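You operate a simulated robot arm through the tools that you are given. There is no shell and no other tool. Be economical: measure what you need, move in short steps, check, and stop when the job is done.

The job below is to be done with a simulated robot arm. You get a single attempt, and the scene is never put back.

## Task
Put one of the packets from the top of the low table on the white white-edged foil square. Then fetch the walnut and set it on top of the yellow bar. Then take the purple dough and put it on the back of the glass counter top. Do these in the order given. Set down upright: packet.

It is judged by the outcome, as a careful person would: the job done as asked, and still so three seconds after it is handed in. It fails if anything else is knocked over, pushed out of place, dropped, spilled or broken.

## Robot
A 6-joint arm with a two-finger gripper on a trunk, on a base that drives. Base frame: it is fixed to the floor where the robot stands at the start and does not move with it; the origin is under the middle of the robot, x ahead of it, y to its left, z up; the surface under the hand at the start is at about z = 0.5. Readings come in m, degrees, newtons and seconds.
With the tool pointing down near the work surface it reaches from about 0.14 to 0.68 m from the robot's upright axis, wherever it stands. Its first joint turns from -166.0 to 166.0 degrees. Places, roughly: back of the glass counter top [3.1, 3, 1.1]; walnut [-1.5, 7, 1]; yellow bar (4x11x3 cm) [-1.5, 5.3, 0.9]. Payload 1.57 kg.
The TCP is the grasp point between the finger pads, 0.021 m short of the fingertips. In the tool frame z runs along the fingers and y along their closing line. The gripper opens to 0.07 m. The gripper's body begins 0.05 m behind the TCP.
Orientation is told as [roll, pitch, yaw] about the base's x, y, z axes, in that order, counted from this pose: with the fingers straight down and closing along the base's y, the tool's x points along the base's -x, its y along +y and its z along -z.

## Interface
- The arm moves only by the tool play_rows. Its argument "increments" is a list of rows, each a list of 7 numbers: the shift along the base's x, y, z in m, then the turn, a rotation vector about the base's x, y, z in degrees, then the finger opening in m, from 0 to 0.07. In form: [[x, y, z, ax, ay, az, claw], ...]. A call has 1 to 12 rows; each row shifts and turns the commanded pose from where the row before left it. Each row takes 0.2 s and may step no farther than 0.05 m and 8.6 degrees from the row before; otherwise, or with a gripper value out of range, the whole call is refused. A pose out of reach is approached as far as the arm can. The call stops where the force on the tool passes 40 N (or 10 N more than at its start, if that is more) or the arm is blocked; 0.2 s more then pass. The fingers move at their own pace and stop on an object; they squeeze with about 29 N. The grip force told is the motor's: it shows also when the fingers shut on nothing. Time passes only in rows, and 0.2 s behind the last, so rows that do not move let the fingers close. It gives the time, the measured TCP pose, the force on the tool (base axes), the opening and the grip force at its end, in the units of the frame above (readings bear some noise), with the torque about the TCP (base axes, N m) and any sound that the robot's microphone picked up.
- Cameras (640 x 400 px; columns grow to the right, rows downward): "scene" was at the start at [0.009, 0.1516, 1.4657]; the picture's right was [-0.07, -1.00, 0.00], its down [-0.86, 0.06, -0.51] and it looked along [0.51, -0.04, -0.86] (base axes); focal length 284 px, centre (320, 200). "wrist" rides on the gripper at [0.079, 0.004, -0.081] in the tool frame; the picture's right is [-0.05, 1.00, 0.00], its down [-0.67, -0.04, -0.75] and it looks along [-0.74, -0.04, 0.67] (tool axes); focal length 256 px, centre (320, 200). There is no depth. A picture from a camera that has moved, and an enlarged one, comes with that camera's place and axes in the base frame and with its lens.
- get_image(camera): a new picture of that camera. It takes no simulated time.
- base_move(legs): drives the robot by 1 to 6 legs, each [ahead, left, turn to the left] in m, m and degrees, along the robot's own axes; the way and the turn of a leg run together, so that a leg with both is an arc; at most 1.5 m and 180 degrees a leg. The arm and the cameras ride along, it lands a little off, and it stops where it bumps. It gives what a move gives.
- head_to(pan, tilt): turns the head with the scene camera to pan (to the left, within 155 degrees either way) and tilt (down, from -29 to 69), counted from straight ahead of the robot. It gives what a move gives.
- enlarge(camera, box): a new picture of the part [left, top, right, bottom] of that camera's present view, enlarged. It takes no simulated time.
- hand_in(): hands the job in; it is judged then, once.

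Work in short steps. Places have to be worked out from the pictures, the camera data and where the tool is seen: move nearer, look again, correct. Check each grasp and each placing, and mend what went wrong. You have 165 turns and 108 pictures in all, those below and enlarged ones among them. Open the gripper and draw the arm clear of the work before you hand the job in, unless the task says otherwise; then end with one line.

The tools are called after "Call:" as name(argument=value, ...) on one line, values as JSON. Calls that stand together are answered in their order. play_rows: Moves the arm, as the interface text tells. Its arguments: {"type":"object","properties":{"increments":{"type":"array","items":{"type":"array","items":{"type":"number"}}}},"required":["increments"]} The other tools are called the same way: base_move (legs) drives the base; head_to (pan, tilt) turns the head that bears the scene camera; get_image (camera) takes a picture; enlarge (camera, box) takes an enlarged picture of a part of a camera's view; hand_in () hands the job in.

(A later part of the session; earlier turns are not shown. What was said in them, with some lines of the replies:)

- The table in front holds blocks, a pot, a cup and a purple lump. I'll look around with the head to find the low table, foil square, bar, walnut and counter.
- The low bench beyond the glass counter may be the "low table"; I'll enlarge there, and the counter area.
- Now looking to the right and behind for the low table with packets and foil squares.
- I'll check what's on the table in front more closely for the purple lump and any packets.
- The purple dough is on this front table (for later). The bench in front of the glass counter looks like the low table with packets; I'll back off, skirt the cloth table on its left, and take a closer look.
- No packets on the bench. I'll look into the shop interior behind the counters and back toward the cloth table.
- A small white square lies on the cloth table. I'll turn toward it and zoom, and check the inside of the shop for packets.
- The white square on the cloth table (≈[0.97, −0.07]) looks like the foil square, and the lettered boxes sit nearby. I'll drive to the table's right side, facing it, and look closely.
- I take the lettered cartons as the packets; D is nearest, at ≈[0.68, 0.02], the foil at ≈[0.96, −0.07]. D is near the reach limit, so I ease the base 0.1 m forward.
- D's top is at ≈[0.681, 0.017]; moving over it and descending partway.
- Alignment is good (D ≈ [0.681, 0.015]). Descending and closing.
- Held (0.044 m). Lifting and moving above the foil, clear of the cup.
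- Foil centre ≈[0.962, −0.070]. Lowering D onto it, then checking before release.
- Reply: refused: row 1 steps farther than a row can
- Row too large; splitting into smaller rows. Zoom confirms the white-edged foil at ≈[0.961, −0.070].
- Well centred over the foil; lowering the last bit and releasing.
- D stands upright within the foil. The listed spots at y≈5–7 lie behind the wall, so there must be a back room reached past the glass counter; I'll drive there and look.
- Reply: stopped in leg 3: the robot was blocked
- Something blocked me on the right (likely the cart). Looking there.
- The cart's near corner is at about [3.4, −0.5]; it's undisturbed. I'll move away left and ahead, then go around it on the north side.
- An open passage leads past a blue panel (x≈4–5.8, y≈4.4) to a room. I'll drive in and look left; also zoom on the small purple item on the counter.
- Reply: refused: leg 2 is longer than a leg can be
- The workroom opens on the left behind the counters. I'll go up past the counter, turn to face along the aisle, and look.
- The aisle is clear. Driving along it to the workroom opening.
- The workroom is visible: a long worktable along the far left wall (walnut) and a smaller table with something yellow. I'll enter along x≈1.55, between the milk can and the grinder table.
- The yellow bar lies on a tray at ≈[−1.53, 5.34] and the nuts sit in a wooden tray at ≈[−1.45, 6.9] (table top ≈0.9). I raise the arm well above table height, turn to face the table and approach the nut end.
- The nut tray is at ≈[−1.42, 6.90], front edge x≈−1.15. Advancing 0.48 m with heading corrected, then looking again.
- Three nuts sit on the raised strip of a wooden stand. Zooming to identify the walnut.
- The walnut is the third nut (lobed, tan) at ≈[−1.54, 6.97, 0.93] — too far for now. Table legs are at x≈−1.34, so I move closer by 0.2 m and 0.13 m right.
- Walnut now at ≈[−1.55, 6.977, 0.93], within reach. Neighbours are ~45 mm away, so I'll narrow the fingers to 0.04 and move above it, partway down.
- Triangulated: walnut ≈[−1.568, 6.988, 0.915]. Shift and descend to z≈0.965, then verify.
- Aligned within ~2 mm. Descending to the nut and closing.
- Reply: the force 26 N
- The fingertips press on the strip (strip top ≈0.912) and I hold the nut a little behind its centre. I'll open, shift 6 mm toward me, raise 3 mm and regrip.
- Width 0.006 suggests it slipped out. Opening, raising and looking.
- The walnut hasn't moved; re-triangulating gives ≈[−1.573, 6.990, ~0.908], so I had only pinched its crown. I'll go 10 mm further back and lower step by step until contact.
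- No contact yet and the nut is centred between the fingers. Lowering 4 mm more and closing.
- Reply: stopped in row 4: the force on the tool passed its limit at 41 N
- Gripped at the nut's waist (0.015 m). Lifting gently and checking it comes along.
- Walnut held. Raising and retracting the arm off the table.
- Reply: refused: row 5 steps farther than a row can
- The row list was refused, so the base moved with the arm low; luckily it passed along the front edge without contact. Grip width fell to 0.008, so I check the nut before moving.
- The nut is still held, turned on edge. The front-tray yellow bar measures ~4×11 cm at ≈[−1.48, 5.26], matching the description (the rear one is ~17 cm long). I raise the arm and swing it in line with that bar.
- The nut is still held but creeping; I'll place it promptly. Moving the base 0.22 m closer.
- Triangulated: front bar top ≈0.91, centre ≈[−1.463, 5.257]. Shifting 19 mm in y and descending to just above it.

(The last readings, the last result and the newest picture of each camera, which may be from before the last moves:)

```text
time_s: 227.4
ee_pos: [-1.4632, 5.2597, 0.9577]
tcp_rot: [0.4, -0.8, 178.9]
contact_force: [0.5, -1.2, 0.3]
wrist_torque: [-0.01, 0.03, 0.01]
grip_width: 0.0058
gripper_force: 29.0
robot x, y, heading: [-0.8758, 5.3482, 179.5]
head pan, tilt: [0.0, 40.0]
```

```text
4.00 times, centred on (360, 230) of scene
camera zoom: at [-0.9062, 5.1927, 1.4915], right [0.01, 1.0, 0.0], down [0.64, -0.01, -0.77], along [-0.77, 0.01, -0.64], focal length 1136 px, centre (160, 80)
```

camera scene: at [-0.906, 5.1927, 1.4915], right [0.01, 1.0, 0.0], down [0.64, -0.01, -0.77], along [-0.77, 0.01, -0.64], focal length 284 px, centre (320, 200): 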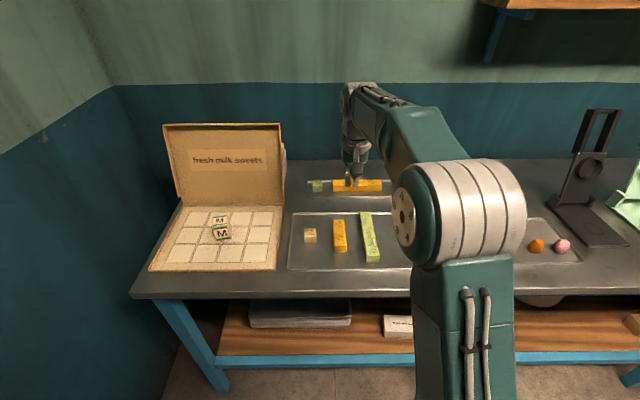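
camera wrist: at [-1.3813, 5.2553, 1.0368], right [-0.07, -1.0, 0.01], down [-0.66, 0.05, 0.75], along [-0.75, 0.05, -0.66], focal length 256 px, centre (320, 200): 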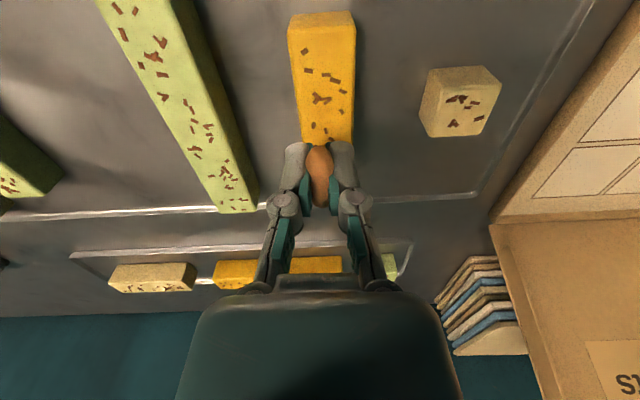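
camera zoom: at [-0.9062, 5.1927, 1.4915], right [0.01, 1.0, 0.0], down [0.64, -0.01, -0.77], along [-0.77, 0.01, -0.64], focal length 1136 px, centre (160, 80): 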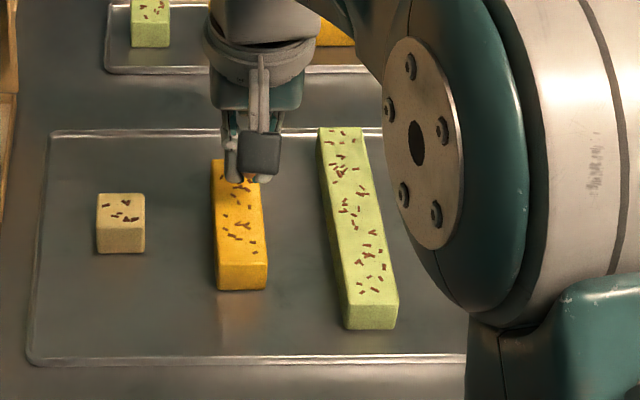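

On target (bar top ≈0.905, centre [−1.464, 5.256]). Lowering in small steps until touch.

Call:
play_rows(increments=[[0, -0.003, -0.014, 0, 0, 0, 0.003], [0, 0, -0.006, 0, 0, 0, 0.003], [0, 0, -0.004, 0, 0, 0, 0.003], [0, 0, 0, 0, 0, 0, 0.003]])

Call:
enlarge(camera="wrist", box=[240, 60, 400, 220])

```text
time_s: 228.4
ee_pos: [-1.4632, 5.2568, 0.9336]
tcp_rot: [0.4, -0.9, 178.9]
contact_force: [0.8, 0.4, 0.2]
wrist_torque: [0.03, -0.02, -0.01]
grip_width: 0.0061
gripper_force: 29.0
robot x, y, heading: [-0.877, 5.3476, 179.1]
head pan, tilt: [0.0, 40.0]
```

```text
2.50 times, centred on (320, 140) of wrist
camera zoom: at [-1.3817, 5.2517, 1.0129], right [-0.07, -1.0, 0.01], down [-0.66, 0.05, 0.75], along [-0.75, 0.05, -0.66], focal length 640 px, centre (320, 350)
```

zoom: 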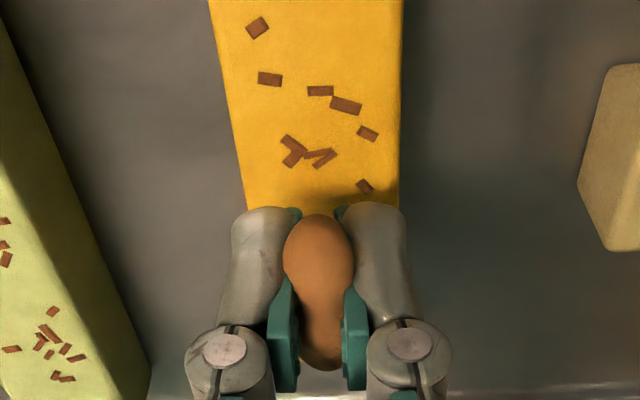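

No contact yet; continuing in 3 mm steps.

Call:
play_rows(increments=[[0, 0, -0.003, 0, 0, 0, 0.003], [0, 0, -0.003, 0, 0, 0, 0.003], [0, 0, 0, 0, 0, 0, 0.003]])

Call:
enlarge(camera="scene", box=[310, 195, 390, 245])

```text
time_s: 229.2
ee_pos: [-1.4624, 5.2548, 0.9269]
tcp_rot: [0.3, -0.8, 178.9]
contact_force: [0.7, 0.1, -0.3]
wrist_torque: [0.01, 0.04, 0.01]
grip_width: 0.0059
gripper_force: 28.9
robot x, y, heading: [-0.8788, 5.3457, 179.1]
head pan, tilt: [0.0, 40.0]
```

```text
8.00 times, centred on (350, 220) of scene
camera zoom: at [-0.9062, 5.1927, 1.4915], right [0.01, 1.0, 0.0], down [0.64, -0.01, -0.77], along [-0.77, 0.01, -0.64], focal length 2273 px, centre (80, 40)
```

zoom: 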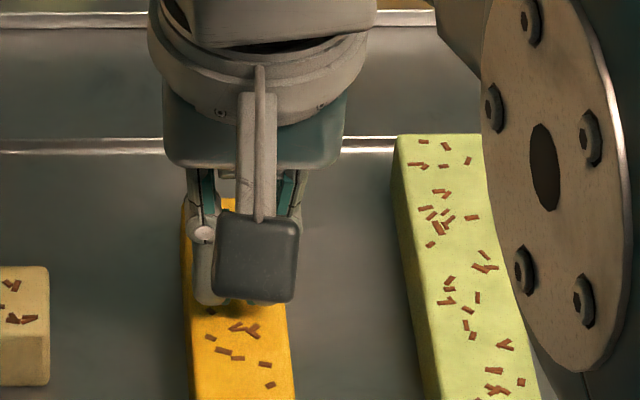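

Fingers are just above the bar. Nudging −2 mm in y and lowering further until contact.

Call:
play_rows(increments=[[0, -0.002, -0.003, 0, 0, 0, 0.003], [0, 0, -0.003, 0, 0, 0, 0.003], [0, 0, 0, 0, 0, 0, 0.003]])

```text
time_s: 230.1
ee_pos: [-1.4628, 5.253, 0.9221]
tcp_rot: [0.3, -0.8, 178.8]
contact_force: [0.0, 0.5, -0.4]
wrist_torque: [-0.01, 0.0, -0.01]
grip_width: 0.0061
gripper_force: 29.3
robot x, y, heading: [-0.8762, 5.3442, 179.3]
head pan, tilt: [0.0, 40.0]
```

Call:
play_rows(increments=[[0, 0, -0.003, 0, 0, 0, 0.003], [0, 0, -0.002, 0, 0, 0, 0.003], [0, 0, 0, 0, 0, 0, 0.003]])

Call:
enlarge(camera="scene", box=[310, 195, 390, 245])

```text
time_s: 230.8
ee_pos: [-1.4617, 5.2527, 0.9171]
tcp_rot: [0.4, -0.8, 178.9]
contact_force: [0.3, -1.2, -0.2]
wrist_torque: [-0.02, -0.03, 0.02]
grip_width: 0.0059
gripper_force: 29.0
robot x, y, heading: [-0.8773, 5.3467, 179.4]
head pan, tilt: [0.0, 40.0]
```

```text
8.00 times, centred on (350, 220) of scene
camera zoom: at [-0.9062, 5.1927, 1.4915], right [0.01, 1.0, 0.0], down [0.64, -0.01, -0.77], along [-0.77, 0.01, -0.64], focal length 2273 px, centre (80, 40)
```

zoom: 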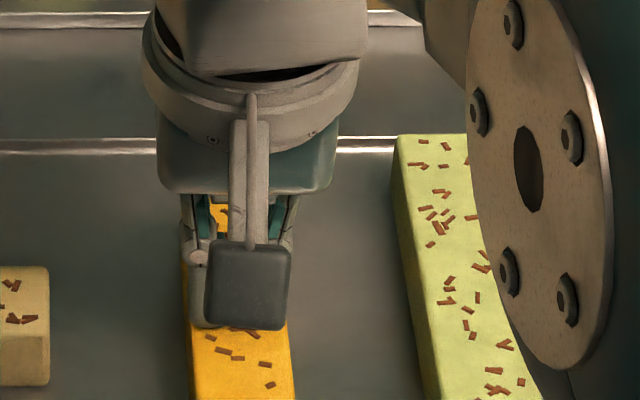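

Very close now; two more small steps.

Call:
play_rows(increments=[[0, 0, -0.003, 0, 0, 0, 0.003], [0, 0, 0, 0, 0, 0, 0.003]])

Call:
play_rows(increments=[[0, 0, -0.003, 0, 0, 0, 0.003], [0, 0, 0, 0, 0, 0, 0.003]])

```text
time_s: 231.4
ee_pos: [-1.462, 5.254, 0.9143]
tcp_rot: [0.4, -1.0, 178.9]
contact_force: [0.4, 1.3, 9.8]
wrist_torque: [0.06, -0.13, -0.01]
grip_width: 0.0063
gripper_force: 28.6
robot x, y, heading: [-0.8781, 5.3433, 179.1]
head pan, tilt: [0.0, 40.0]
```

```text
time_s: 232.1
ee_pos: [-1.4635, 5.2535, 0.9143]
tcp_rot: [0.4, -1.2, 178.9]
contact_force: [-3.8, -0.7, 38.1]
wrist_torque: [0.06, -0.12, 0.0]
grip_width: 0.0061
gripper_force: 28.7
robot x, y, heading: [-0.8787, 5.3477, 179.2]
head pan, tilt: [0.0, 40.0]
```

Contact at tip height ≈0.893. Backing off the excess pressure, then opening gradually.

Call:
play_rows(increments=[[0, 0, 0.004, 0, 0, 0, 0.003], [0, 0, 0, 0, 0, 0, 0.012], [0, 0, 0, 0, 0, 0, 0.02], [0, 0, 0, 0, 0, 0, 0.03], [0, 0, 0, 0, 0, 0, 0.036]])

Call:
enlarge(camera="wrist", box=[240, 60, 400, 220])

```text
time_s: 233.2
ee_pos: [-1.4616, 5.2536, 0.9151]
tcp_rot: [0.3, -0.7, 178.9]
contact_force: [0.2, -0.3, 0.7]
wrist_torque: [0.0, 0.0, 0.01]
grip_width: 0.0364
gripper_force: 0.3
robot x, y, heading: [-0.8754, 5.3467, 179.2]
head pan, tilt: [0.0, 40.0]
```

```text
2.50 times, centred on (320, 140) of wrist
camera zoom: at [-1.381, 5.2495, 0.994], right [-0.07, -1.0, 0.01], down [-0.66, 0.05, 0.75], along [-0.75, 0.05, -0.66], focal length 640 px, centre (320, 350)
```

zoom: 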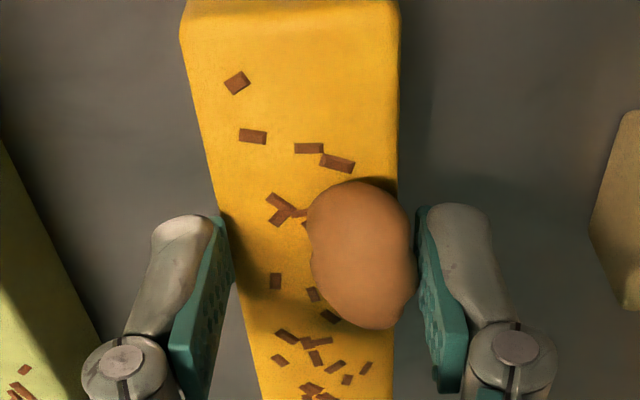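

The nut lies on the bar but ~9 mm toward its right edge. I'll gently close to 0.024 to nudge it to centre, then open again.

Call:
play_rows(increments=[[0, 0, 0.001, 0, 0, 0, 0.033], [0, 0, 0, 0, 0, 0, 0.03], [0, 0, 0, 0, 0, 0, 0.027], [0, 0, 0, 0, 0, 0, 0.025], [0, 0, 0, 0, 0, 0, 0.024], [0, 0, 0, 0, 0, 0, 0.024], [0, 0, 0, 0, 0, 0, 0.03], [0, 0, 0, 0, 0, 0, 0.036], [0, 0, 0, 0, 0, 0, 0.036]])

Call:
enlarge(camera="wrist", box=[240, 60, 400, 220])

```text
time_s: 235.2
ee_pos: [-1.4633, 5.2532, 0.9149]
tcp_rot: [0.3, -0.7, 178.9]
contact_force: [0.1, 0.0, 0.3]
wrist_torque: [-0.01, -0.01, -0.02]
grip_width: 0.0361
gripper_force: 0.1
robot x, y, heading: [-0.8781, 5.3471, 179.0]
head pan, tilt: [0.0, 40.0]
```

```text
2.50 times, centred on (320, 140) of wrist
camera zoom: at [-1.3816, 5.2489, 0.9957], right [-0.07, -1.0, 0.01], down [-0.66, 0.05, 0.75], along [-0.75, 0.05, -0.66], focal length 640 px, centre (320, 350)
```

zoom: 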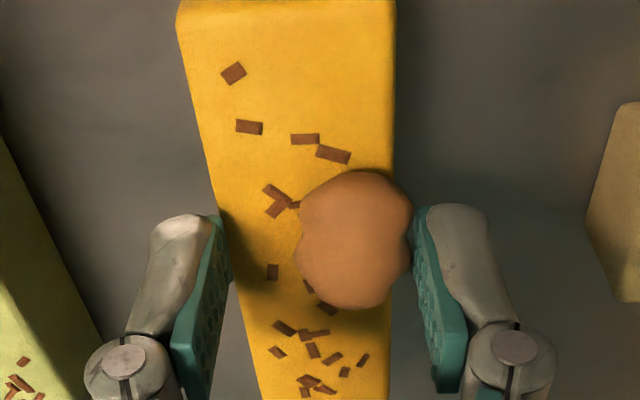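

It rolled back a little and may lean on the right finger. I'll push it over by shifting the whole hand +y 9 mm, then open wider and look.

Call:
play_rows(increments=[[0, 0.003, 0.001, 0, 0, 0, 0.036], [0, 0.003, 0, 0, 0, 0, 0.036], [0, 0.003, 0, 0, 0, 0, 0.036], [0, 0, 0, 0, 0, 0, 0.036]])

Call:
enlarge(camera="wrist", box=[240, 60, 400, 220])

```text
time_s: 236.2
ee_pos: [-1.4621, 5.2628, 0.9168]
tcp_rot: [0.3, -0.8, 178.9]
contact_force: [0.4, 0.4, -0.6]
wrist_torque: [-0.02, -0.04, 0.03]
grip_width: 0.036
gripper_force: 0.1
robot x, y, heading: [-0.8791, 5.3464, 179.1]
head pan, tilt: [0.0, 40.0]
```

```text
2.50 times, centred on (320, 140) of wrist
camera zoom: at [-1.3816, 5.2584, 0.9968], right [-0.07, -1.0, 0.01], down [-0.65, 0.05, 0.75], along [-0.75, 0.05, -0.66], focal length 640 px, centre (320, 350)
```

zoom: 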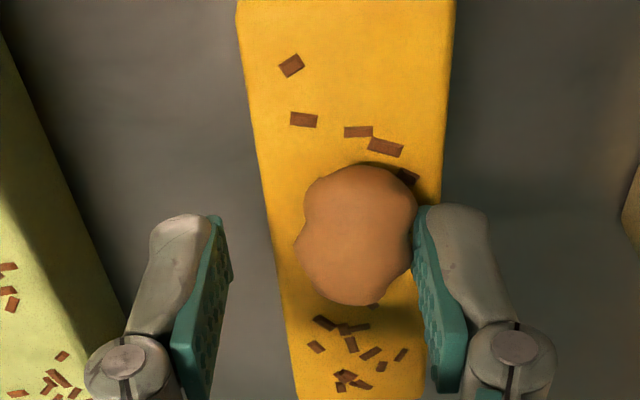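

The nut is now centred on the bar. Opening wider and lifting straight up.

Call:
play_rows(increments=[[0, 0, 0.001, 0, 0, 0, 0.042], [0, 0, 0, 0, 0, 0, 0.048], [0, 0, 0, 0, 0, 0, 0.05], [0, 0, 0.01, 0, 0, 0, 0.05], [0, 0, 0.03, 0, 0, 0, 0.05], [0, 0, 0.03, 0, 0, 0, 0.05], [0, 0, 0, 0, 0, 0, 0.05]])

Call:
enlarge(camera="wrist", box=[160, 20, 480, 220])

```text
time_s: 237.8
ee_pos: [-1.4641, 5.2616, 0.9898]
tcp_rot: [0.3, -0.9, 178.9]
contact_force: [-0.5, -0.3, 0.1]
wrist_torque: [-0.03, -0.01, 0.01]
grip_width: 0.0499
gripper_force: 0.1
robot x, y, heading: [-0.8782, 5.3491, 179.2]
head pan, tilt: [0.0, 40.0]
```

```text
2.00 times, centred on (320, 120) of wrist
camera zoom: at [-1.3823, 5.2559, 1.0689], right [-0.07, -1.0, 0.01], down [-0.66, 0.05, 0.75], along [-0.75, 0.05, -0.66], focal length 512 px, centre (320, 360)
```

zoom: 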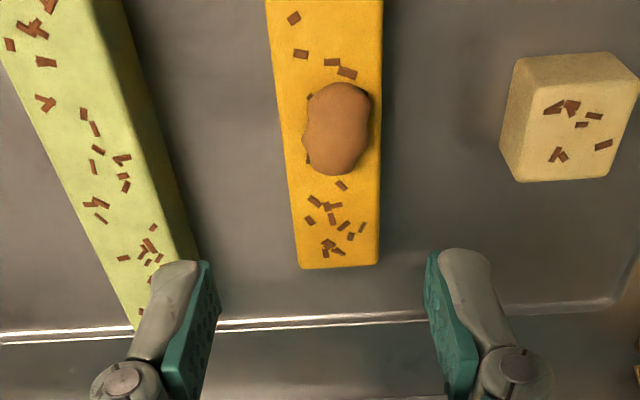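

The walnut rests centred on the yellow bar. Next I raise and retract the arm before driving out for the dough.

Call:
play_rows(increments=[[0, 0, 0.05, 0, 0, 0, 0.05], [0, 0, 0.05, 0, 0, 0, 0.05], [0, 0, 0.05, 0, 0, 0, 0.05], [0, 0, 0.05, 0, 0, 0, 0.05], [0.045, 0.015, 0, 0, 0, 0, 0.05], [0.045, 0.015, 0, 0, 0, 0, 0.05], [0.045, 0.015, 0, 0, 0, 0, 0.06], [0.045, 0.015, 0, 0, 0, 0, 0.07]])

```text
time_s: 239.7
ee_pos: [-1.2827, 5.3244, 1.1901]
tcp_rot: [0.4, -0.8, 179.0]
contact_force: [-0.1, 0.3, 0.5]
wrist_torque: [0.02, -0.04, 0.02]
grip_width: 0.0699
gripper_force: 0.2
robot x, y, heading: [-0.8755, 5.3469, 179.5]
head pan, tilt: [0.0, 40.0]
```

Backing out of the workroom: away from the table, right to y≈5.7, back to x≈1.5, then turning to face the exit.

Call:
base_move(legs=[[-0.3, 0, 0], [0, -0.32, 0], [-1.35, 0, 0], [-0.7, 0, 0], [0, 0, 90.5]])

```text
time_s: 257.0
ee_pos: [1.5085, 5.2532, 1.1891]
tcp_rot: [0.3, -0.8, -89.8]
contact_force: [1.1, -0.1, 1.4]
wrist_torque: [0.0, -0.02, 0.01]
grip_width: 0.0703
gripper_force: 0.0
robot x, y, heading: [1.4752, 5.6609, -89.5]
head pan, tilt: [0.0, 40.0]
```

Driving out to the aisle and turning west.

Call:
base_move(legs=[[1.0, -0.02, 0], [1.0, 0, 0], [0, 0, -90.5]])

Call:
head_to(pan=0, tilt=30)

Call:
get_image(camera="scene")

```text
time_s: 270.5
ee_pos: [1.086, 3.6839, 1.1898]
tcp_rot: [0.4, -0.9, -179.0]
contact_force: [-0.2, 1.0, -0.1]
wrist_torque: [-0.02, -0.01, 0.0]
grip_width: 0.0701
gripper_force: 0.1
robot x, y, heading: [1.4932, 3.7219, -178.5]
head pan, tilt: [0.0, 40.0]
```

```text
time_s: 271.3
ee_pos: [1.0872, 3.6834, 1.1902]
tcp_rot: [0.3, -0.7, -179.0]
contact_force: [-0.4, 0.0, 0.3]
wrist_torque: [0.04, 0.0, 0.0]
grip_width: 0.0701
gripper_force: 0.1
robot x, y, heading: [1.4892, 3.7193, -178.4]
head pan, tilt: [0.0, 30.0]
```

```text
23 pictures are left
camera scene: at [1.4642, 3.567, 1.5068], right [-0.02, 1.0, 0.0], down [0.5, 0.01, -0.87], along [-0.87, -0.02, -0.5], focal length 284 px, centre (320, 200)
```

scene: 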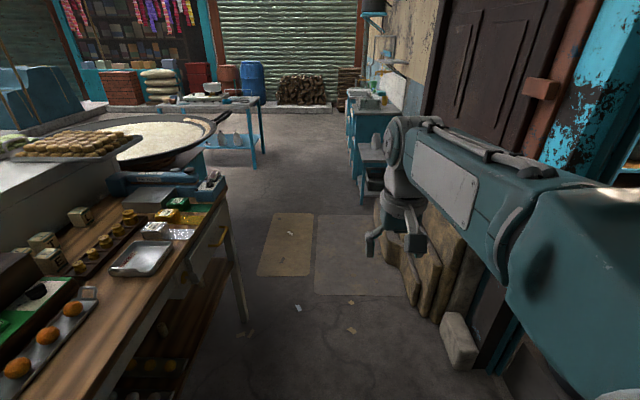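

The corridor west is clear (y≈3.2–4.25). Driving along it to x≈−1.33, drifting slightly left, then turning south.

Call:
base_move(legs=[[1.4, 0.05, 0], [1.4, 0.12, 0], [0, 0, 88.5]])

Call:
get_image(camera="scene")

```text
time_s: 288.5
ee_pos: [-1.291, 3.1309, 1.1904]
tcp_rot: [0.4, -0.8, -94.3]
contact_force: [-1.0, -0.6, -0.5]
wrist_torque: [-0.02, -0.01, 0.03]
grip_width: 0.07
gripper_force: 0.0
robot x, y, heading: [-1.2894, 3.5376, -93.9]
head pan, tilt: [0.0, 30.0]
```

```text
22 pictures are left
camera scene: at [-1.1383, 3.4975, 1.5068], right [-1.0, 0.07, 0.0], down [0.03, 0.5, -0.87], along [-0.06, -0.86, -0.5], focal length 284 px, centre (320, 200)
```

scene: 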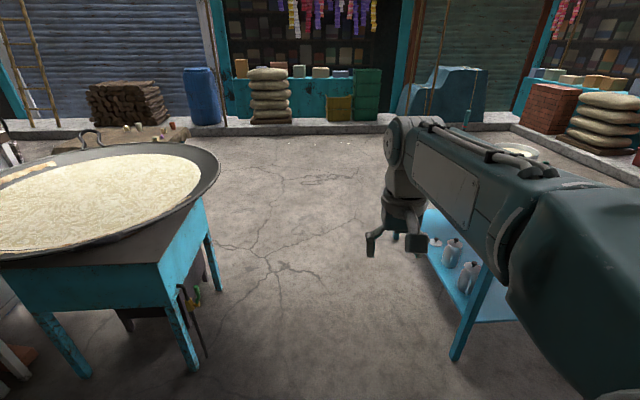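

Clear path south between tawa stand and blue table. Driving to y≈0.26 and turning toward the cloth table.

Call:
base_move(legs=[[0.1, 0, 3.9], [1.5, 0, 0], [1.5, 0, 0], [0.15, 0, 0], [0, 0, 90]])

Call:
head_to(pan=0, tilt=35)

Call:
get_image(camera="scene")

```text
time_s: 308.6
ee_pos: [-0.9491, 0.2612, 1.1903]
tcp_rot: [0.4, -0.8, -3.9]
contact_force: [-0.3, -0.3, -0.2]
wrist_torque: [0.02, -0.03, 0.01]
grip_width: 0.0698
gripper_force: 0.0
robot x, y, heading: [-1.3524, 0.2612, -3.2]
head pan, tilt: [0.0, 30.0]
```

```text
time_s: 309.2
ee_pos: [-0.9488, 0.2608, 1.1901]
tcp_rot: [0.3, -0.8, -3.9]
contact_force: [0.2, 0.2, 0.0]
wrist_torque: [0.03, -0.02, -0.01]
grip_width: 0.0699
gripper_force: 0.0
robot x, y, heading: [-1.3552, 0.2569, -3.7]
head pan, tilt: [0.0, 35.0]
```

```text
21 pictures are left
camera scene: at [-1.3182, 0.413, 1.4991], right [-0.06, -1.0, 0.0], down [-0.57, 0.03, -0.82], along [0.82, -0.05, -0.57], focal length 284 px, centre (320, 200)
```

scene: 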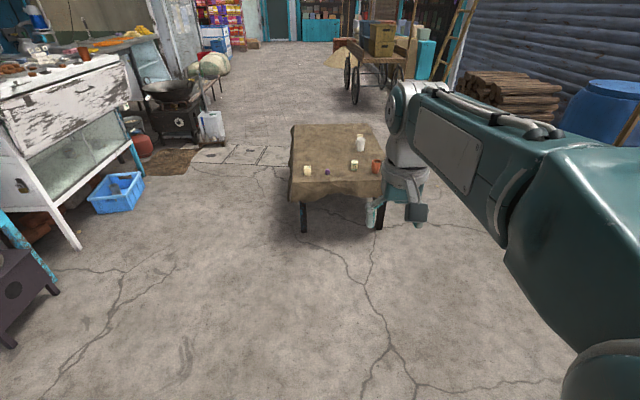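

The dough is at ≈[0.44, 0.255]. Driving up to the table's near side.

Call:
base_move(legs=[[0.3, 0.05, 3.6], [0.98, 0, 0]])

Call:
play_rows(increments=[[0, 0, -0.05, 0, 0, 0, 0.07], [0, 0, -0.05, 0, 0, 0, 0.07], [0, 0, -0.05, 0, 0, 0, 0.07], [0, 0, -0.05, 0, 0, 0, 0.07], [0, 0, -0.05, 0, 0, 0, 0.07], [0, 0, -0.05, 0, 0, 0, 0.07], [0, 0, -0.05, 0, 0, 0, 0.07], [0, 0, 0, 0, 0, 0, 0.07]])

Call:
get_image(camera="wrist")

```text
time_s: 315.9
ee_pos: [0.3116, 0.3366, 1.1908]
tcp_rot: [0.4, -0.8, 0.1]
contact_force: [0.3, -0.7, -0.6]
wrist_torque: [0.01, 0.0, -0.03]
grip_width: 0.0699
gripper_force: 0.1
robot x, y, heading: [-0.0936, 0.3048, 0.5]
head pan, tilt: [0.0, 35.0]
```

```text
time_s: 317.7
ee_pos: [0.3066, 0.3345, 0.8395]
tcp_rot: [0.4, -0.8, 0.2]
contact_force: [0.5, 0.4, 0.0]
wrist_torque: [0.0, -0.01, 0.0]
grip_width: 0.0699
gripper_force: 0.1
robot x, y, heading: [-0.0932, 0.3057, 0.2]
head pan, tilt: [0.0, 35.0]
```

```text
20 pictures are left
camera wrist: at [0.2268, 0.3386, 0.9194], right [0.05, 1.0, 0.01], down [0.66, -0.04, 0.75], along [0.75, -0.03, -0.66], focal length 256 px, centre (320, 200)
```

wrist: 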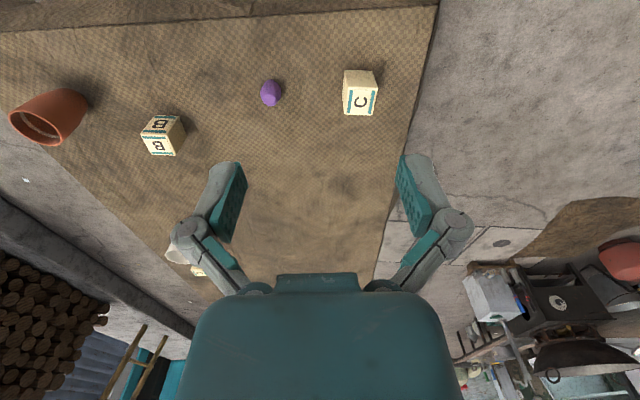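

Dough at ≈[0.418, 0.254]. Moving above it and partway down.

Call:
play_rows(increments=[[0.037, -0.027, 0, 0, 0, 0, 0.07], [0.037, -0.027, 0, 0, 0, 0, 0.07], [0.037, -0.027, 0, 0, 0, 0, 0.07], [0, 0, -0.05, 0, 0, 0, 0.07], [0, 0, -0.05, 0, 0, 0, 0.07], [0, 0, -0.05, 0, 0, 0, 0.07], [0, 0, -0.03, 0, 0, 0, 0.07], [0, 0, 0, 0, 0, 0, 0.07]])

Call:
get_image(camera="wrist")

```text
time_s: 319.5
ee_pos: [0.421, 0.2505, 0.6611]
tcp_rot: [0.4, -0.8, 0.1]
contact_force: [-0.5, 0.7, 0.3]
wrist_torque: [-0.01, 0.0, 0.03]
grip_width: 0.07
gripper_force: 0.0
robot x, y, heading: [-0.0959, 0.3025, 0.4]
head pan, tilt: [0.0, 35.0]
```

```text
19 pictures are left
camera wrist: at [0.3416, 0.2557, 0.7405], right [0.05, 1.0, 0.01], down [0.66, -0.04, 0.75], along [0.75, -0.03, -0.66], focal length 256 px, centre (320, 200)
```

wrist: 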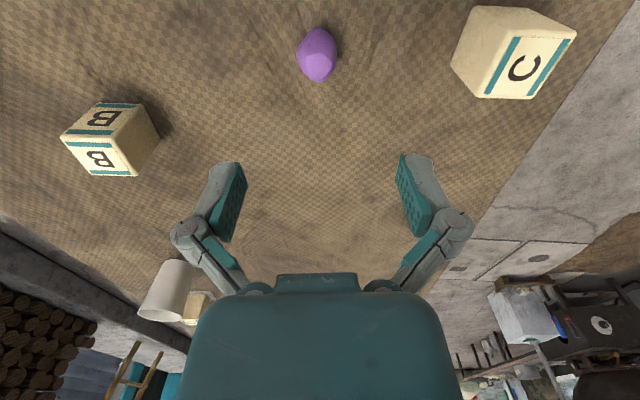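

Aligned over the dough (~32 mm wide). Descending and grasping.

Call:
play_rows(increments=[[0, 0.001, -0.04, 0, 0, 0, 0.07], [0, 0, -0.04, 0, 0, 0, 0.07], [0, 0, -0.04, 0, 0, 0, 0.07], [0, 0, -0.014, 0, 0, 0, 0.07], [0, 0, 0, 0, 0, 0, 0.07], [0, 0, 0, 0, 0, 0, 0.015], [0, 0, 0, 0, 0, 0, 0.015], [0, 0, 0, 0, 0, 0, 0.015]])

Call:
enlarge(camera="wrist", box=[220, 100, 420, 225])

```text
time_s: 321.3
ee_pos: [0.4192, 0.2552, 0.5276]
tcp_rot: [0.4, -0.8, 0.1]
contact_force: [0.3, 1.1, 4.7]
wrist_torque: [-0.04, -0.08, 0.0]
grip_width: 0.0329
gripper_force: 29.0
robot x, y, heading: [-0.0973, 0.3063, 0.3]
head pan, tilt: [0.0, 35.0]
```

```text
3.20 times, centred on (320, 162) of wrist
camera zoom: at [0.3395, 0.2593, 0.6065], right [0.05, 1.0, 0.01], down [0.66, -0.04, 0.75], along [0.75, -0.03, -0.66], focal length 819 px, centre (320, 320)
```

zoom: 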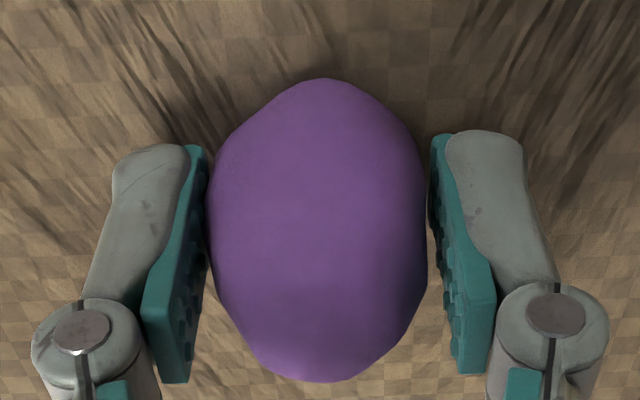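

Gripped at 0.033 m. Lifting to travel height and retracting slightly.

Call:
play_rows(increments=[[0, 0, 0.03, 0, 0, 0, 0.015], [0, 0, 0.05, 0, 0, 0, 0.015], [0, 0, 0.05, 0, 0, 0, 0.015], [0, 0, 0.05, 0, 0, 0, 0.015], [0, 0, 0.05, 0, 0, 0, 0.015], [0, 0, 0.05, 0, 0, 0, 0.015], [0, 0, 0.05, 0, 0, 0, 0.015], [-0.02, 0, 0.045, 0, 0, 0, 0.015], [-0.02, 0.01, 0.045, 0, 0, 0, 0.015], [-0.02, 0.01, 0.04, 0, 0, 0, 0.015], [-0.02, 0.01, 0.04, 0, 0, 0, 0.015], [-0.02, 0.01, 0.04, 0, 0, 0, 0.015]])

Call:
play_rows(increments=[[0, 0, 0.05, 0, 0, 0, 0.015], [0, 0, 0.05, 0, 0, 0, 0.015], [0, 0, 0.03, 0, 0, 0, 0.015]])

Call:
get_image(camera="wrist")

```text
refused: row 9 steps farther than a row can; nothing moved
```

```text
time_s: 322.1
ee_pos: [0.419, 0.2553, 0.6557]
tcp_rot: [0.4, -0.6, 0.2]
contact_force: [0.3, -0.1, -0.2]
wrist_torque: [-0.02, -0.01, 0.01]
grip_width: 0.0333
gripper_force: 28.8
robot x, y, heading: [-0.1008, 0.3031, 0.5]
head pan, tilt: [0.0, 35.0]
```

```text
17 pictures are left
camera wrist: at [0.34, 0.2594, 0.7349], right [0.05, 1.0, 0.01], down [0.66, -0.04, 0.75], along [0.75, -0.03, -0.66], focal length 256 px, centre (320, 200)
```

wrist: 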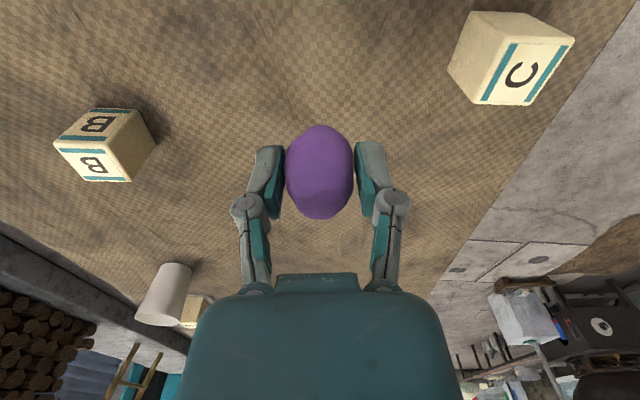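

Dough held securely. Raising to ≈1.25 m, then retracting slightly.

Call:
play_rows(increments=[[0, 0, 0.05, 0, 0, 0, 0.015], [0, 0, 0.05, 0, 0, 0, 0.015], [0, 0, 0.05, 0, 0, 0, 0.015], [0, 0, 0.05, 0, 0, 0, 0.015], [0, 0, 0.05, 0, 0, 0, 0.015], [0, 0, 0.05, 0, 0, 0, 0.015], [0, 0, 0.05, 0, 0, 0, 0.015], [0, 0, 0.05, 0, 0, 0, 0.015], [0, 0, 0.05, 0, 0, 0, 0.015], [0, 0, 0.05, 0, 0, 0, 0.015], [-0.02, 0, 0.04, 0, 0, 0, 0.015], [-0.02, 0, 0.04, 0, 0, 0, 0.015]])

Call:
play_rows(increments=[[-0.04, 0.015, 0, 0, 0, 0, 0.015], [-0.03, 0.015, 0, 0, 0, 0, 0.015], [0, 0, 0, 0, 0, 0, 0.015]])

```text
time_s: 324.7
ee_pos: [0.3827, 0.2582, 1.2358]
tcp_rot: [0.4, -0.7, 0.1]
contact_force: [0.2, -0.1, -0.6]
wrist_torque: [0.0, -0.01, -0.01]
grip_width: 0.033
gripper_force: 28.5
robot x, y, heading: [-0.0916, 0.3032, 0.3]
head pan, tilt: [0.0, 35.0]
```

```text
time_s: 325.5
ee_pos: [0.3107, 0.2863, 1.2387]
tcp_rot: [0.4, -0.7, 0.0]
contact_force: [0.8, 0.1, -0.5]
wrist_torque: [-0.02, -0.05, 0.0]
grip_width: 0.0332
gripper_force: 28.3
robot x, y, heading: [-0.0977, 0.3046, 0.6]
head pan, tilt: [0.0, 35.0]
```

Backing away from the table, turning north.

Call:
base_move(legs=[[-1.19, 0, 0], [0, 0, 89.6]])

```text
time_s: 335.2
ee_pos: [-1.228, 0.7165, 1.2389]
tcp_rot: [0.5, -0.8, 88.5]
contact_force: [0.1, 0.3, -0.3]
wrist_torque: [0.0, -0.02, 0.02]
grip_width: 0.0331
gripper_force: 28.3
robot x, y, heading: [-1.2573, 0.3122, 89.0]
head pan, tilt: [0.0, 35.0]
```

Call:
base_move(legs=[[1.4, 0.03, 1], [1.4, 0, 0], [0.42, 0, 0], [0, 0, -90]])

```text
time_s: 353.0
ee_pos: [-1.1806, 3.929, 1.2384]
tcp_rot: [-1.2, -1.0, 68.1]
contact_force: [-0.2, -0.1, 0.5]
wrist_torque: [0.03, -0.01, -0.01]
grip_width: 0.0325
gripper_force: 29.3
robot x, y, heading: [-1.316, 3.5461, 68.3]
head pan, tilt: [0.0, 35.0]
stopped in leg 4: the robot was blocked; the commanded pose is now the measured one
```

Turning was blocked at heading 68°. Looking at what's close.

Call:
get_image(camera="scene")

```text
16 pictures are left
camera scene: at [-1.4453, 3.6268, 1.5008], right [0.93, -0.37, 0.0], down [-0.22, -0.53, -0.82], along [0.3, 0.76, -0.57], focal length 284 px, centre (320, 200)
```

scene: 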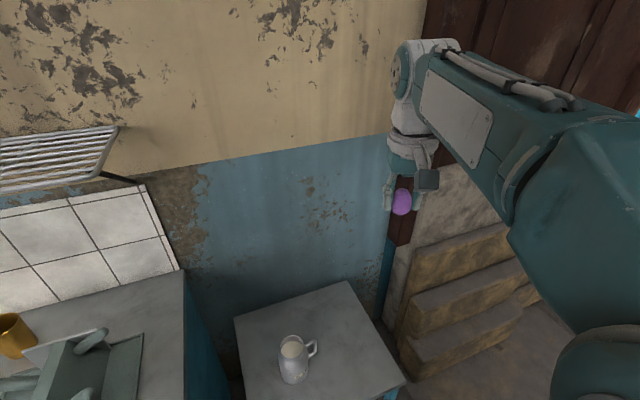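

The base corner nudged against the small low table (mug still upright). I'll back away diagonally and turn there.

Call:
base_move(legs=[[-0.2, -0.1, 0], [0, 0, -68]])

Call:
head_to(pan=0, tilt=35)

Call:
get_image(camera="scene")

```text
time_s: 357.7
ee_pos: [-0.888, 3.3255, 1.2361]
tcp_rot: [-1.1, -1.0, -1.8]
contact_force: [0.3, 0.3, -0.5]
wrist_torque: [0.0, 0.0, 0.01]
grip_width: 0.0327
gripper_force: 29.0
robot x, y, heading: [-1.2997, 3.3253, -1.6]
head pan, tilt: [0.0, 35.0]
```

```text
time_s: 358.3
ee_pos: [-0.8877, 3.3255, 1.2364]
tcp_rot: [-1.1, -0.9, -1.8]
contact_force: [-0.3, 0.4, -0.7]
wrist_torque: [0.0, 0.01, -0.02]
grip_width: 0.0323
gripper_force: 29.4
robot x, y, heading: [-1.2986, 3.329, -1.5]
head pan, tilt: [0.0, 35.0]
```

```text
15 pictures are left
camera scene: at [-1.2639, 3.4798, 1.4991], right [-0.03, -1.0, 0.0], down [-0.57, 0.02, -0.82], along [0.82, -0.02, -0.57], focal length 284 px, centre (320, 200)
```

scene: 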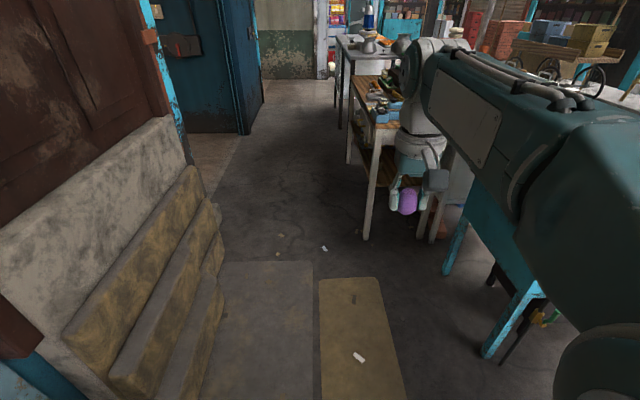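

Corridor centre is y≈3.6. Driving east along it to the back of the glass counter.

Call:
base_move(legs=[[0.6, 0.28, 1.5], [1.4, 0, 0]])

```text
time_s: 368.6
ee_pos: [1.1234, 3.6267, 1.2377]
tcp_rot: [-1.1, -0.9, 1.0]
contact_force: [0.6, 0.3, -0.7]
wrist_torque: [0.0, 0.0, -0.01]
grip_width: 0.0324
gripper_force: 28.4
robot x, y, heading: [0.7134, 3.6068, 1.1]
head pan, tilt: [0.0, 35.0]
```

Call:
base_move(legs=[[1.2, 0.05, 0], [1.2, 0.05, 0], [0, 0, -91]])

Call:
get_image(camera="scene")

```text
time_s: 384.1
ee_pos: [3.1519, 3.4879, 1.237]
tcp_rot: [-1.2, -0.9, -83.3]
contact_force: [-1.7, -1.0, -0.7]
wrist_torque: [0.01, 0.02, 0.01]
grip_width: 0.0323
gripper_force: 28.8
robot x, y, heading: [3.0897, 3.8901, -83.1]
head pan, tilt: [0.0, 35.0]
```

```text
14 pictures are left
camera scene: at [3.2479, 3.8829, 1.4991], right [-0.99, -0.12, 0.0], down [-0.07, 0.57, -0.82], along [0.1, -0.81, -0.57], focal length 284 px, centre (320, 200)
```

scene: 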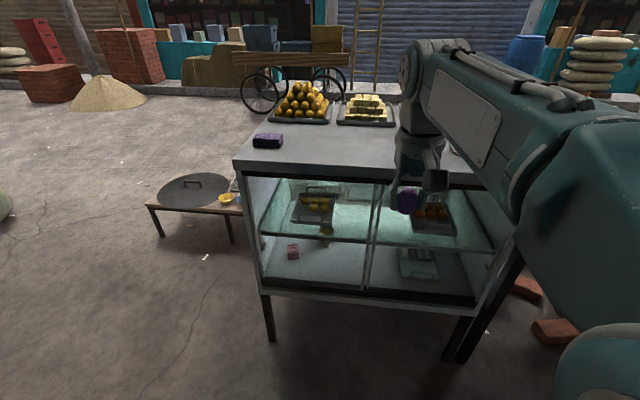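

The back strip of the counter top is empty between the edge and the trays. Moving 0.33 m closer with heading corrected, then looking with the wrist camera.

Call:
base_move(legs=[[0.33, 0, -6]])

Call:
get_image(camera="wrist")

Call:
get_image(camera="scene")

```text
time_s: 386.3
ee_pos: [3.1307, 3.1585, 1.2373]
tcp_rot: [-1.1, -0.9, -89.4]
contact_force: [0.4, 0.5, -1.0]
wrist_torque: [-0.01, 0.01, 0.0]
grip_width: 0.0322
gripper_force: 29.3
robot x, y, heading: [3.1098, 3.5669, -89.1]
head pan, tilt: [0.0, 35.0]
```

```text
13 pictures are left
camera wrist: at [3.1359, 3.2395, 1.3165], right [1.0, -0.04, -0.02], down [-0.01, -0.65, 0.76], along [-0.04, -0.75, -0.65], focal length 256 px, centre (320, 200)
```

wrist: 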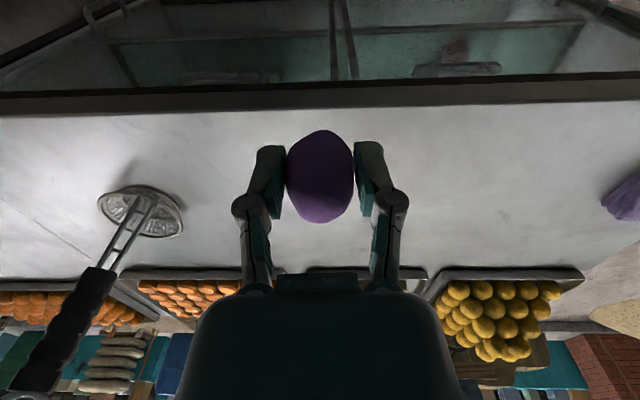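

```text
12 pictures are left
camera scene: at [3.268, 3.5415, 1.4991], right [-1.0, -0.02, 0.0], down [-0.01, 0.57, -0.82], along [0.01, -0.82, -0.57], focal length 284 px, centre (320, 200)
```

scene: 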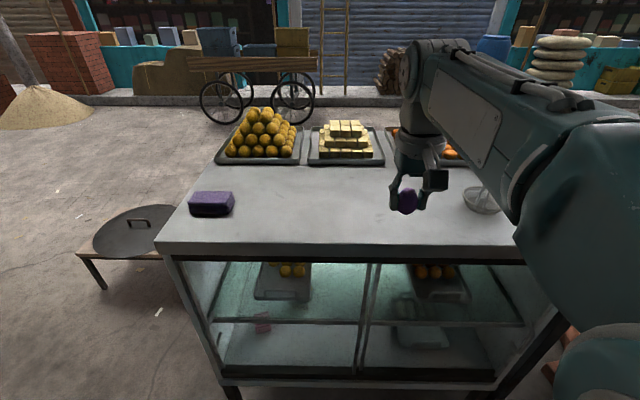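

Counter top: z≈1.094, back edge y≈3.11, trays start at y≈2.76. I'll set the dough at ≈[3.13, 3.0]: move over and descend to near contact.

Call:
play_rows(increments=[[0, -0.04, 0, 0, 0, 0, 0.015], [0, -0.04, 0, 0, 0, 0, 0.015], [0, -0.04, 0, 0, 0, 0, 0.015], [0, -0.035, 0, 0, 0, 0, 0.015], [0, 0, -0.04, 0, 0, 0, 0.015], [0, 0, -0.04, 0, 0, 0, 0.015], [0, 0, -0.015, 0, 0, 0, 0.015], [0, 0, 0, 0, 0, 0, 0.015]])

Call:
enlarge(camera="scene", box=[320, 130, 480, 230])

```text
time_s: 388.1
ee_pos: [3.1287, 3.0045, 1.1399]
tcp_rot: [-1.1, -0.8, -89.5]
contact_force: [0.3, 0.7, 0.2]
wrist_torque: [-0.01, 0.0, -0.04]
grip_width: 0.0325
gripper_force: 28.7
robot x, y, heading: [3.1106, 3.5676, -89.1]
head pan, tilt: [0.0, 35.0]
```

```text
4.00 times, centred on (400, 180) of scene
camera zoom: at [3.268, 3.5405, 1.4991], right [-1.0, -0.02, 0.0], down [-0.01, 0.57, -0.82], along [0.01, -0.82, -0.57], focal length 1136 px, centre (0, 280)
```

zoom: 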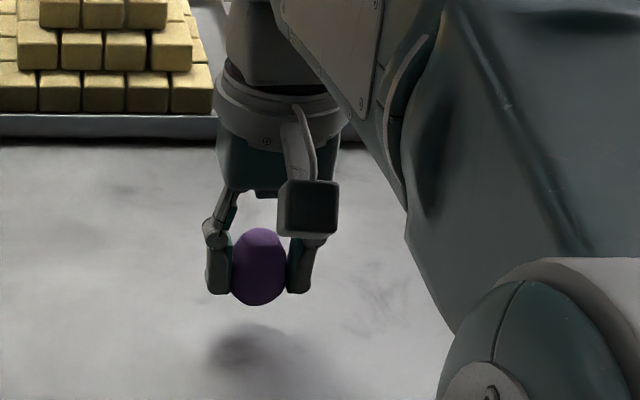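

Still a couple of cm above the surface. Lowering in small steps.

Call:
play_rows(increments=[[0, 0, -0.006, 0, 0, 0, 0.015], [0, 0, -0.005, 0, 0, 0, 0.015], [0, 0, -0.004, 0, 0, 0, 0.015], [0, 0, 0, 0, 0, 0, 0.015]])

Call:
enlarge(camera="scene", box=[320, 130, 480, 230])

```text
time_s: 389.1
ee_pos: [3.1274, 3.0044, 1.1261]
tcp_rot: [-1.0, -0.9, -89.4]
contact_force: [0.0, -1.3, -0.6]
wrist_torque: [0.03, -0.01, 0.0]
grip_width: 0.0322
gripper_force: 29.3
robot x, y, heading: [3.1138, 3.566, -89.3]
head pan, tilt: [0.0, 35.0]
```

```text
4.00 times, centred on (400, 180) of scene
camera zoom: at [3.268, 3.5406, 1.4991], right [-1.0, -0.02, 0.0], down [-0.01, 0.57, -0.82], along [0.01, -0.82, -0.57], focal length 1136 px, centre (0, 280)
```

zoom: 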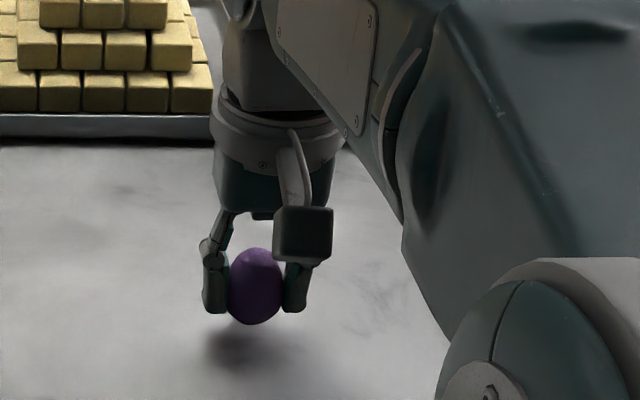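

Call:
play_rows(increments=[[0, 0, -0.004, 0, 0, 0, 0.015], [0, 0, -0.003, 0, 0, 0, 0.015], [0, 0, 0, 0, 0, 0, 0.015]])

Call:
play_rows(increments=[[0, 0, -0.003, 0, 0, 0, 0.015], [0, 0, 0, 0, 0, 0, 0.015]])

```text
time_s: 389.9
ee_pos: [3.1283, 3.0042, 1.1211]
tcp_rot: [-1.1, -1.0, -89.4]
contact_force: [-0.5, 0.6, 0.6]
wrist_torque: [-0.02, 0.03, -0.02]
grip_width: 0.0322
gripper_force: 28.8
robot x, y, heading: [3.114, 3.5648, -89.2]
head pan, tilt: [0.0, 35.0]
```

```text
time_s: 390.5
ee_pos: [3.1285, 3.0041, 1.1169]
tcp_rot: [-1.1, -0.9, -89.4]
contact_force: [-0.2, -0.2, -0.5]
wrist_torque: [-0.03, 0.01, -0.03]
grip_width: 0.0324
gripper_force: 29.2
robot x, y, heading: [3.1093, 3.5644, -88.9]
head pan, tilt: [0.0, 35.0]
```

No contact yet; continuing down in 3 mm steps.

Call:
play_rows(increments=[[0, 0, -0.003, 0, 0, 0, 0.015], [0, 0, 0, 0, 0, 0, 0.015]])

Call:
play_rows(increments=[[0, 0, -0.003, 0, 0, 0, 0.015], [0, 0, 0, 0, 0, 0, 0.015]])

Call:
enlarge(camera="scene", box=[340, 170, 420, 220])

```text
time_s: 391.1
ee_pos: [3.1291, 3.0041, 1.1168]
tcp_rot: [-1.1, -1.0, -89.4]
contact_force: [0.2, 1.4, 11.6]
wrist_torque: [0.0, -0.12, 0.04]
grip_width: 0.0323
gripper_force: 29.2
robot x, y, heading: [3.1099, 3.5673, -89.2]
head pan, tilt: [0.0, 35.0]
```

```text
time_s: 391.7
ee_pos: [3.1297, 3.0035, 1.1129]
tcp_rot: [-1.1, -1.0, -89.4]
contact_force: [-3.0, -1.3, 20.7]
wrist_torque: [-0.11, 0.02, -0.02]
grip_width: 0.0322
gripper_force: 28.9
robot x, y, heading: [3.1189, 3.5651, -88.9]
head pan, tilt: [0.0, 35.0]
```

```text
8.00 times, centred on (380, 195) of scene
camera zoom: at [3.2672, 3.5421, 1.4993], right [-1.0, -0.01, 0.0], down [-0.01, 0.57, -0.82], along [0.01, -0.82, -0.57], focal length 2273 px, centre (-160, 240)
```

zoom: 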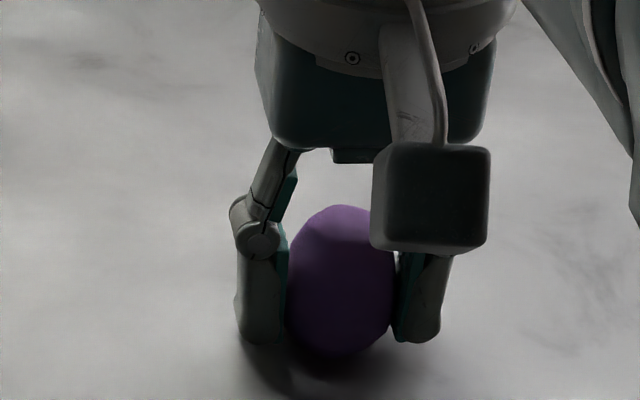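

The dough touches the counter top. Easing the pressure and releasing, then lifting clear.

Call:
play_rows(increments=[[0, 0, 0.003, 0, 0, 0, 0.03], [0, 0, 0, 0, 0, 0, 0.036], [0, 0, 0, 0, 0, 0, 0.042], [0, 0, 0, 0, 0, 0, 0.055], [0, 0, 0, 0, 0, 0, 0.07], [0, 0, 0, 0, 0, 0, 0.07], [0, 0, 0.02, 0, 0, 0, 0.07], [0, 0, 0.04, 0, 0, 0, 0.07], [0, 0, 0.04, 0, 0, 0, 0.07], [0, 0.02, 0.03, 0, 0, 0, 0.07], [0, 0.04, 0, 0, 0, 0, 0.07], [0, 0.04, 0, 0, 0, 0, 0.07]])

Call:
get_image(camera="wrist")

Call:
get_image(camera="scene")

```text
time_s: 394.3
ee_pos: [3.1329, 3.1073, 1.2439]
tcp_rot: [-1.1, -0.8, -89.3]
contact_force: [0.1, -0.3, 0.8]
wrist_torque: [0.04, 0.0, 0.0]
grip_width: 0.0698
gripper_force: 0.1
robot x, y, heading: [3.1117, 3.5646, -89.1]
head pan, tilt: [0.0, 35.0]
```

```text
8 pictures are left
camera wrist: at [3.1378, 3.1877, 1.3236], right [1.0, -0.04, -0.02], down [-0.01, -0.66, 0.75], along [-0.05, -0.75, -0.66], focal length 256 px, centre (320, 200)
```

wrist: 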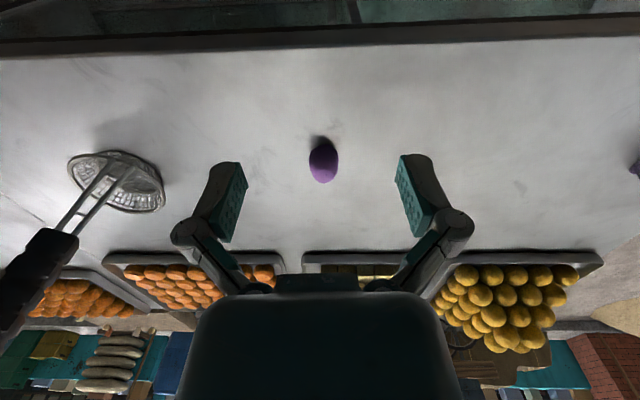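

```text
7 pictures are left
camera scene: at [3.2681, 3.5412, 1.4991], right [-1.0, -0.02, 0.0], down [-0.01, 0.57, -0.82], along [0.01, -0.82, -0.57], focal length 284 px, centre (320, 200)
```

scene: 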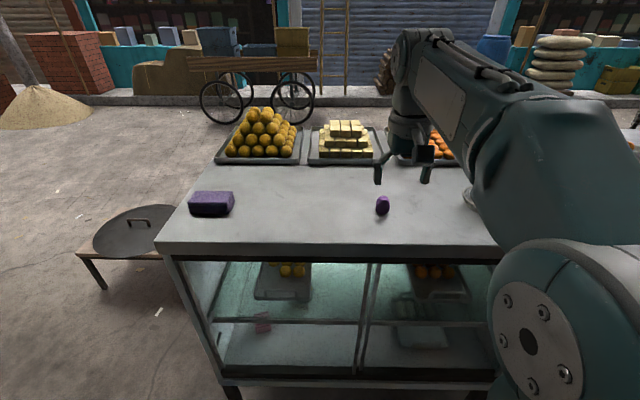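

The dough rests on the back strip (~[3.14, 3.0]). Backing the arm away and confirming it hasn't rolled.

Call:
base_move(legs=[[-0.25, 0, 0]])

Call:
get_image(camera="scene")

```text
time_s: 396.1
ee_pos: [3.1264, 3.3473, 1.2455]
tcp_rot: [-1.1, -1.0, -89.7]
contact_force: [0.2, 0.0, -0.5]
wrist_torque: [-0.03, 0.0, 0.0]
grip_width: 0.0702
gripper_force: 0.1
robot x, y, heading: [3.1155, 3.8065, -89.4]
head pan, tilt: [0.0, 35.0]
```

```text
6 pictures are left
camera scene: at [3.265, 3.7812, 1.4991], right [-1.0, -0.01, 0.0], down [-0.01, 0.57, -0.82], along [0.01, -0.82, -0.57], focal length 284 px, centre (320, 200)
```

scene: 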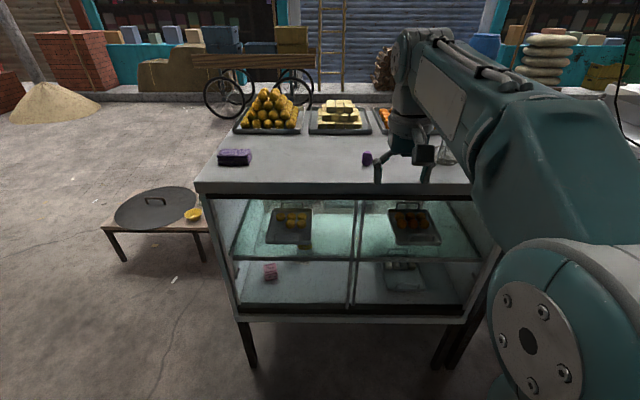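

The dough is stable at the back of the counter top, the gripper is open and the arm is clear. All three placements are done, so I'm handing in.

Call:
hand_in()

```text
The job is handed in.
```

I did all three placements in order and handed the job in: packet D is upright on the white-edged foil square, the walnut is on the yellow bar, and the purple dough is at the back of the glass counter top. I took the lettered cartons to be the packets. While driving, the base bumped the handcart and a small table with a mug on it; both looked undisturbed, and the mug stayed upright.
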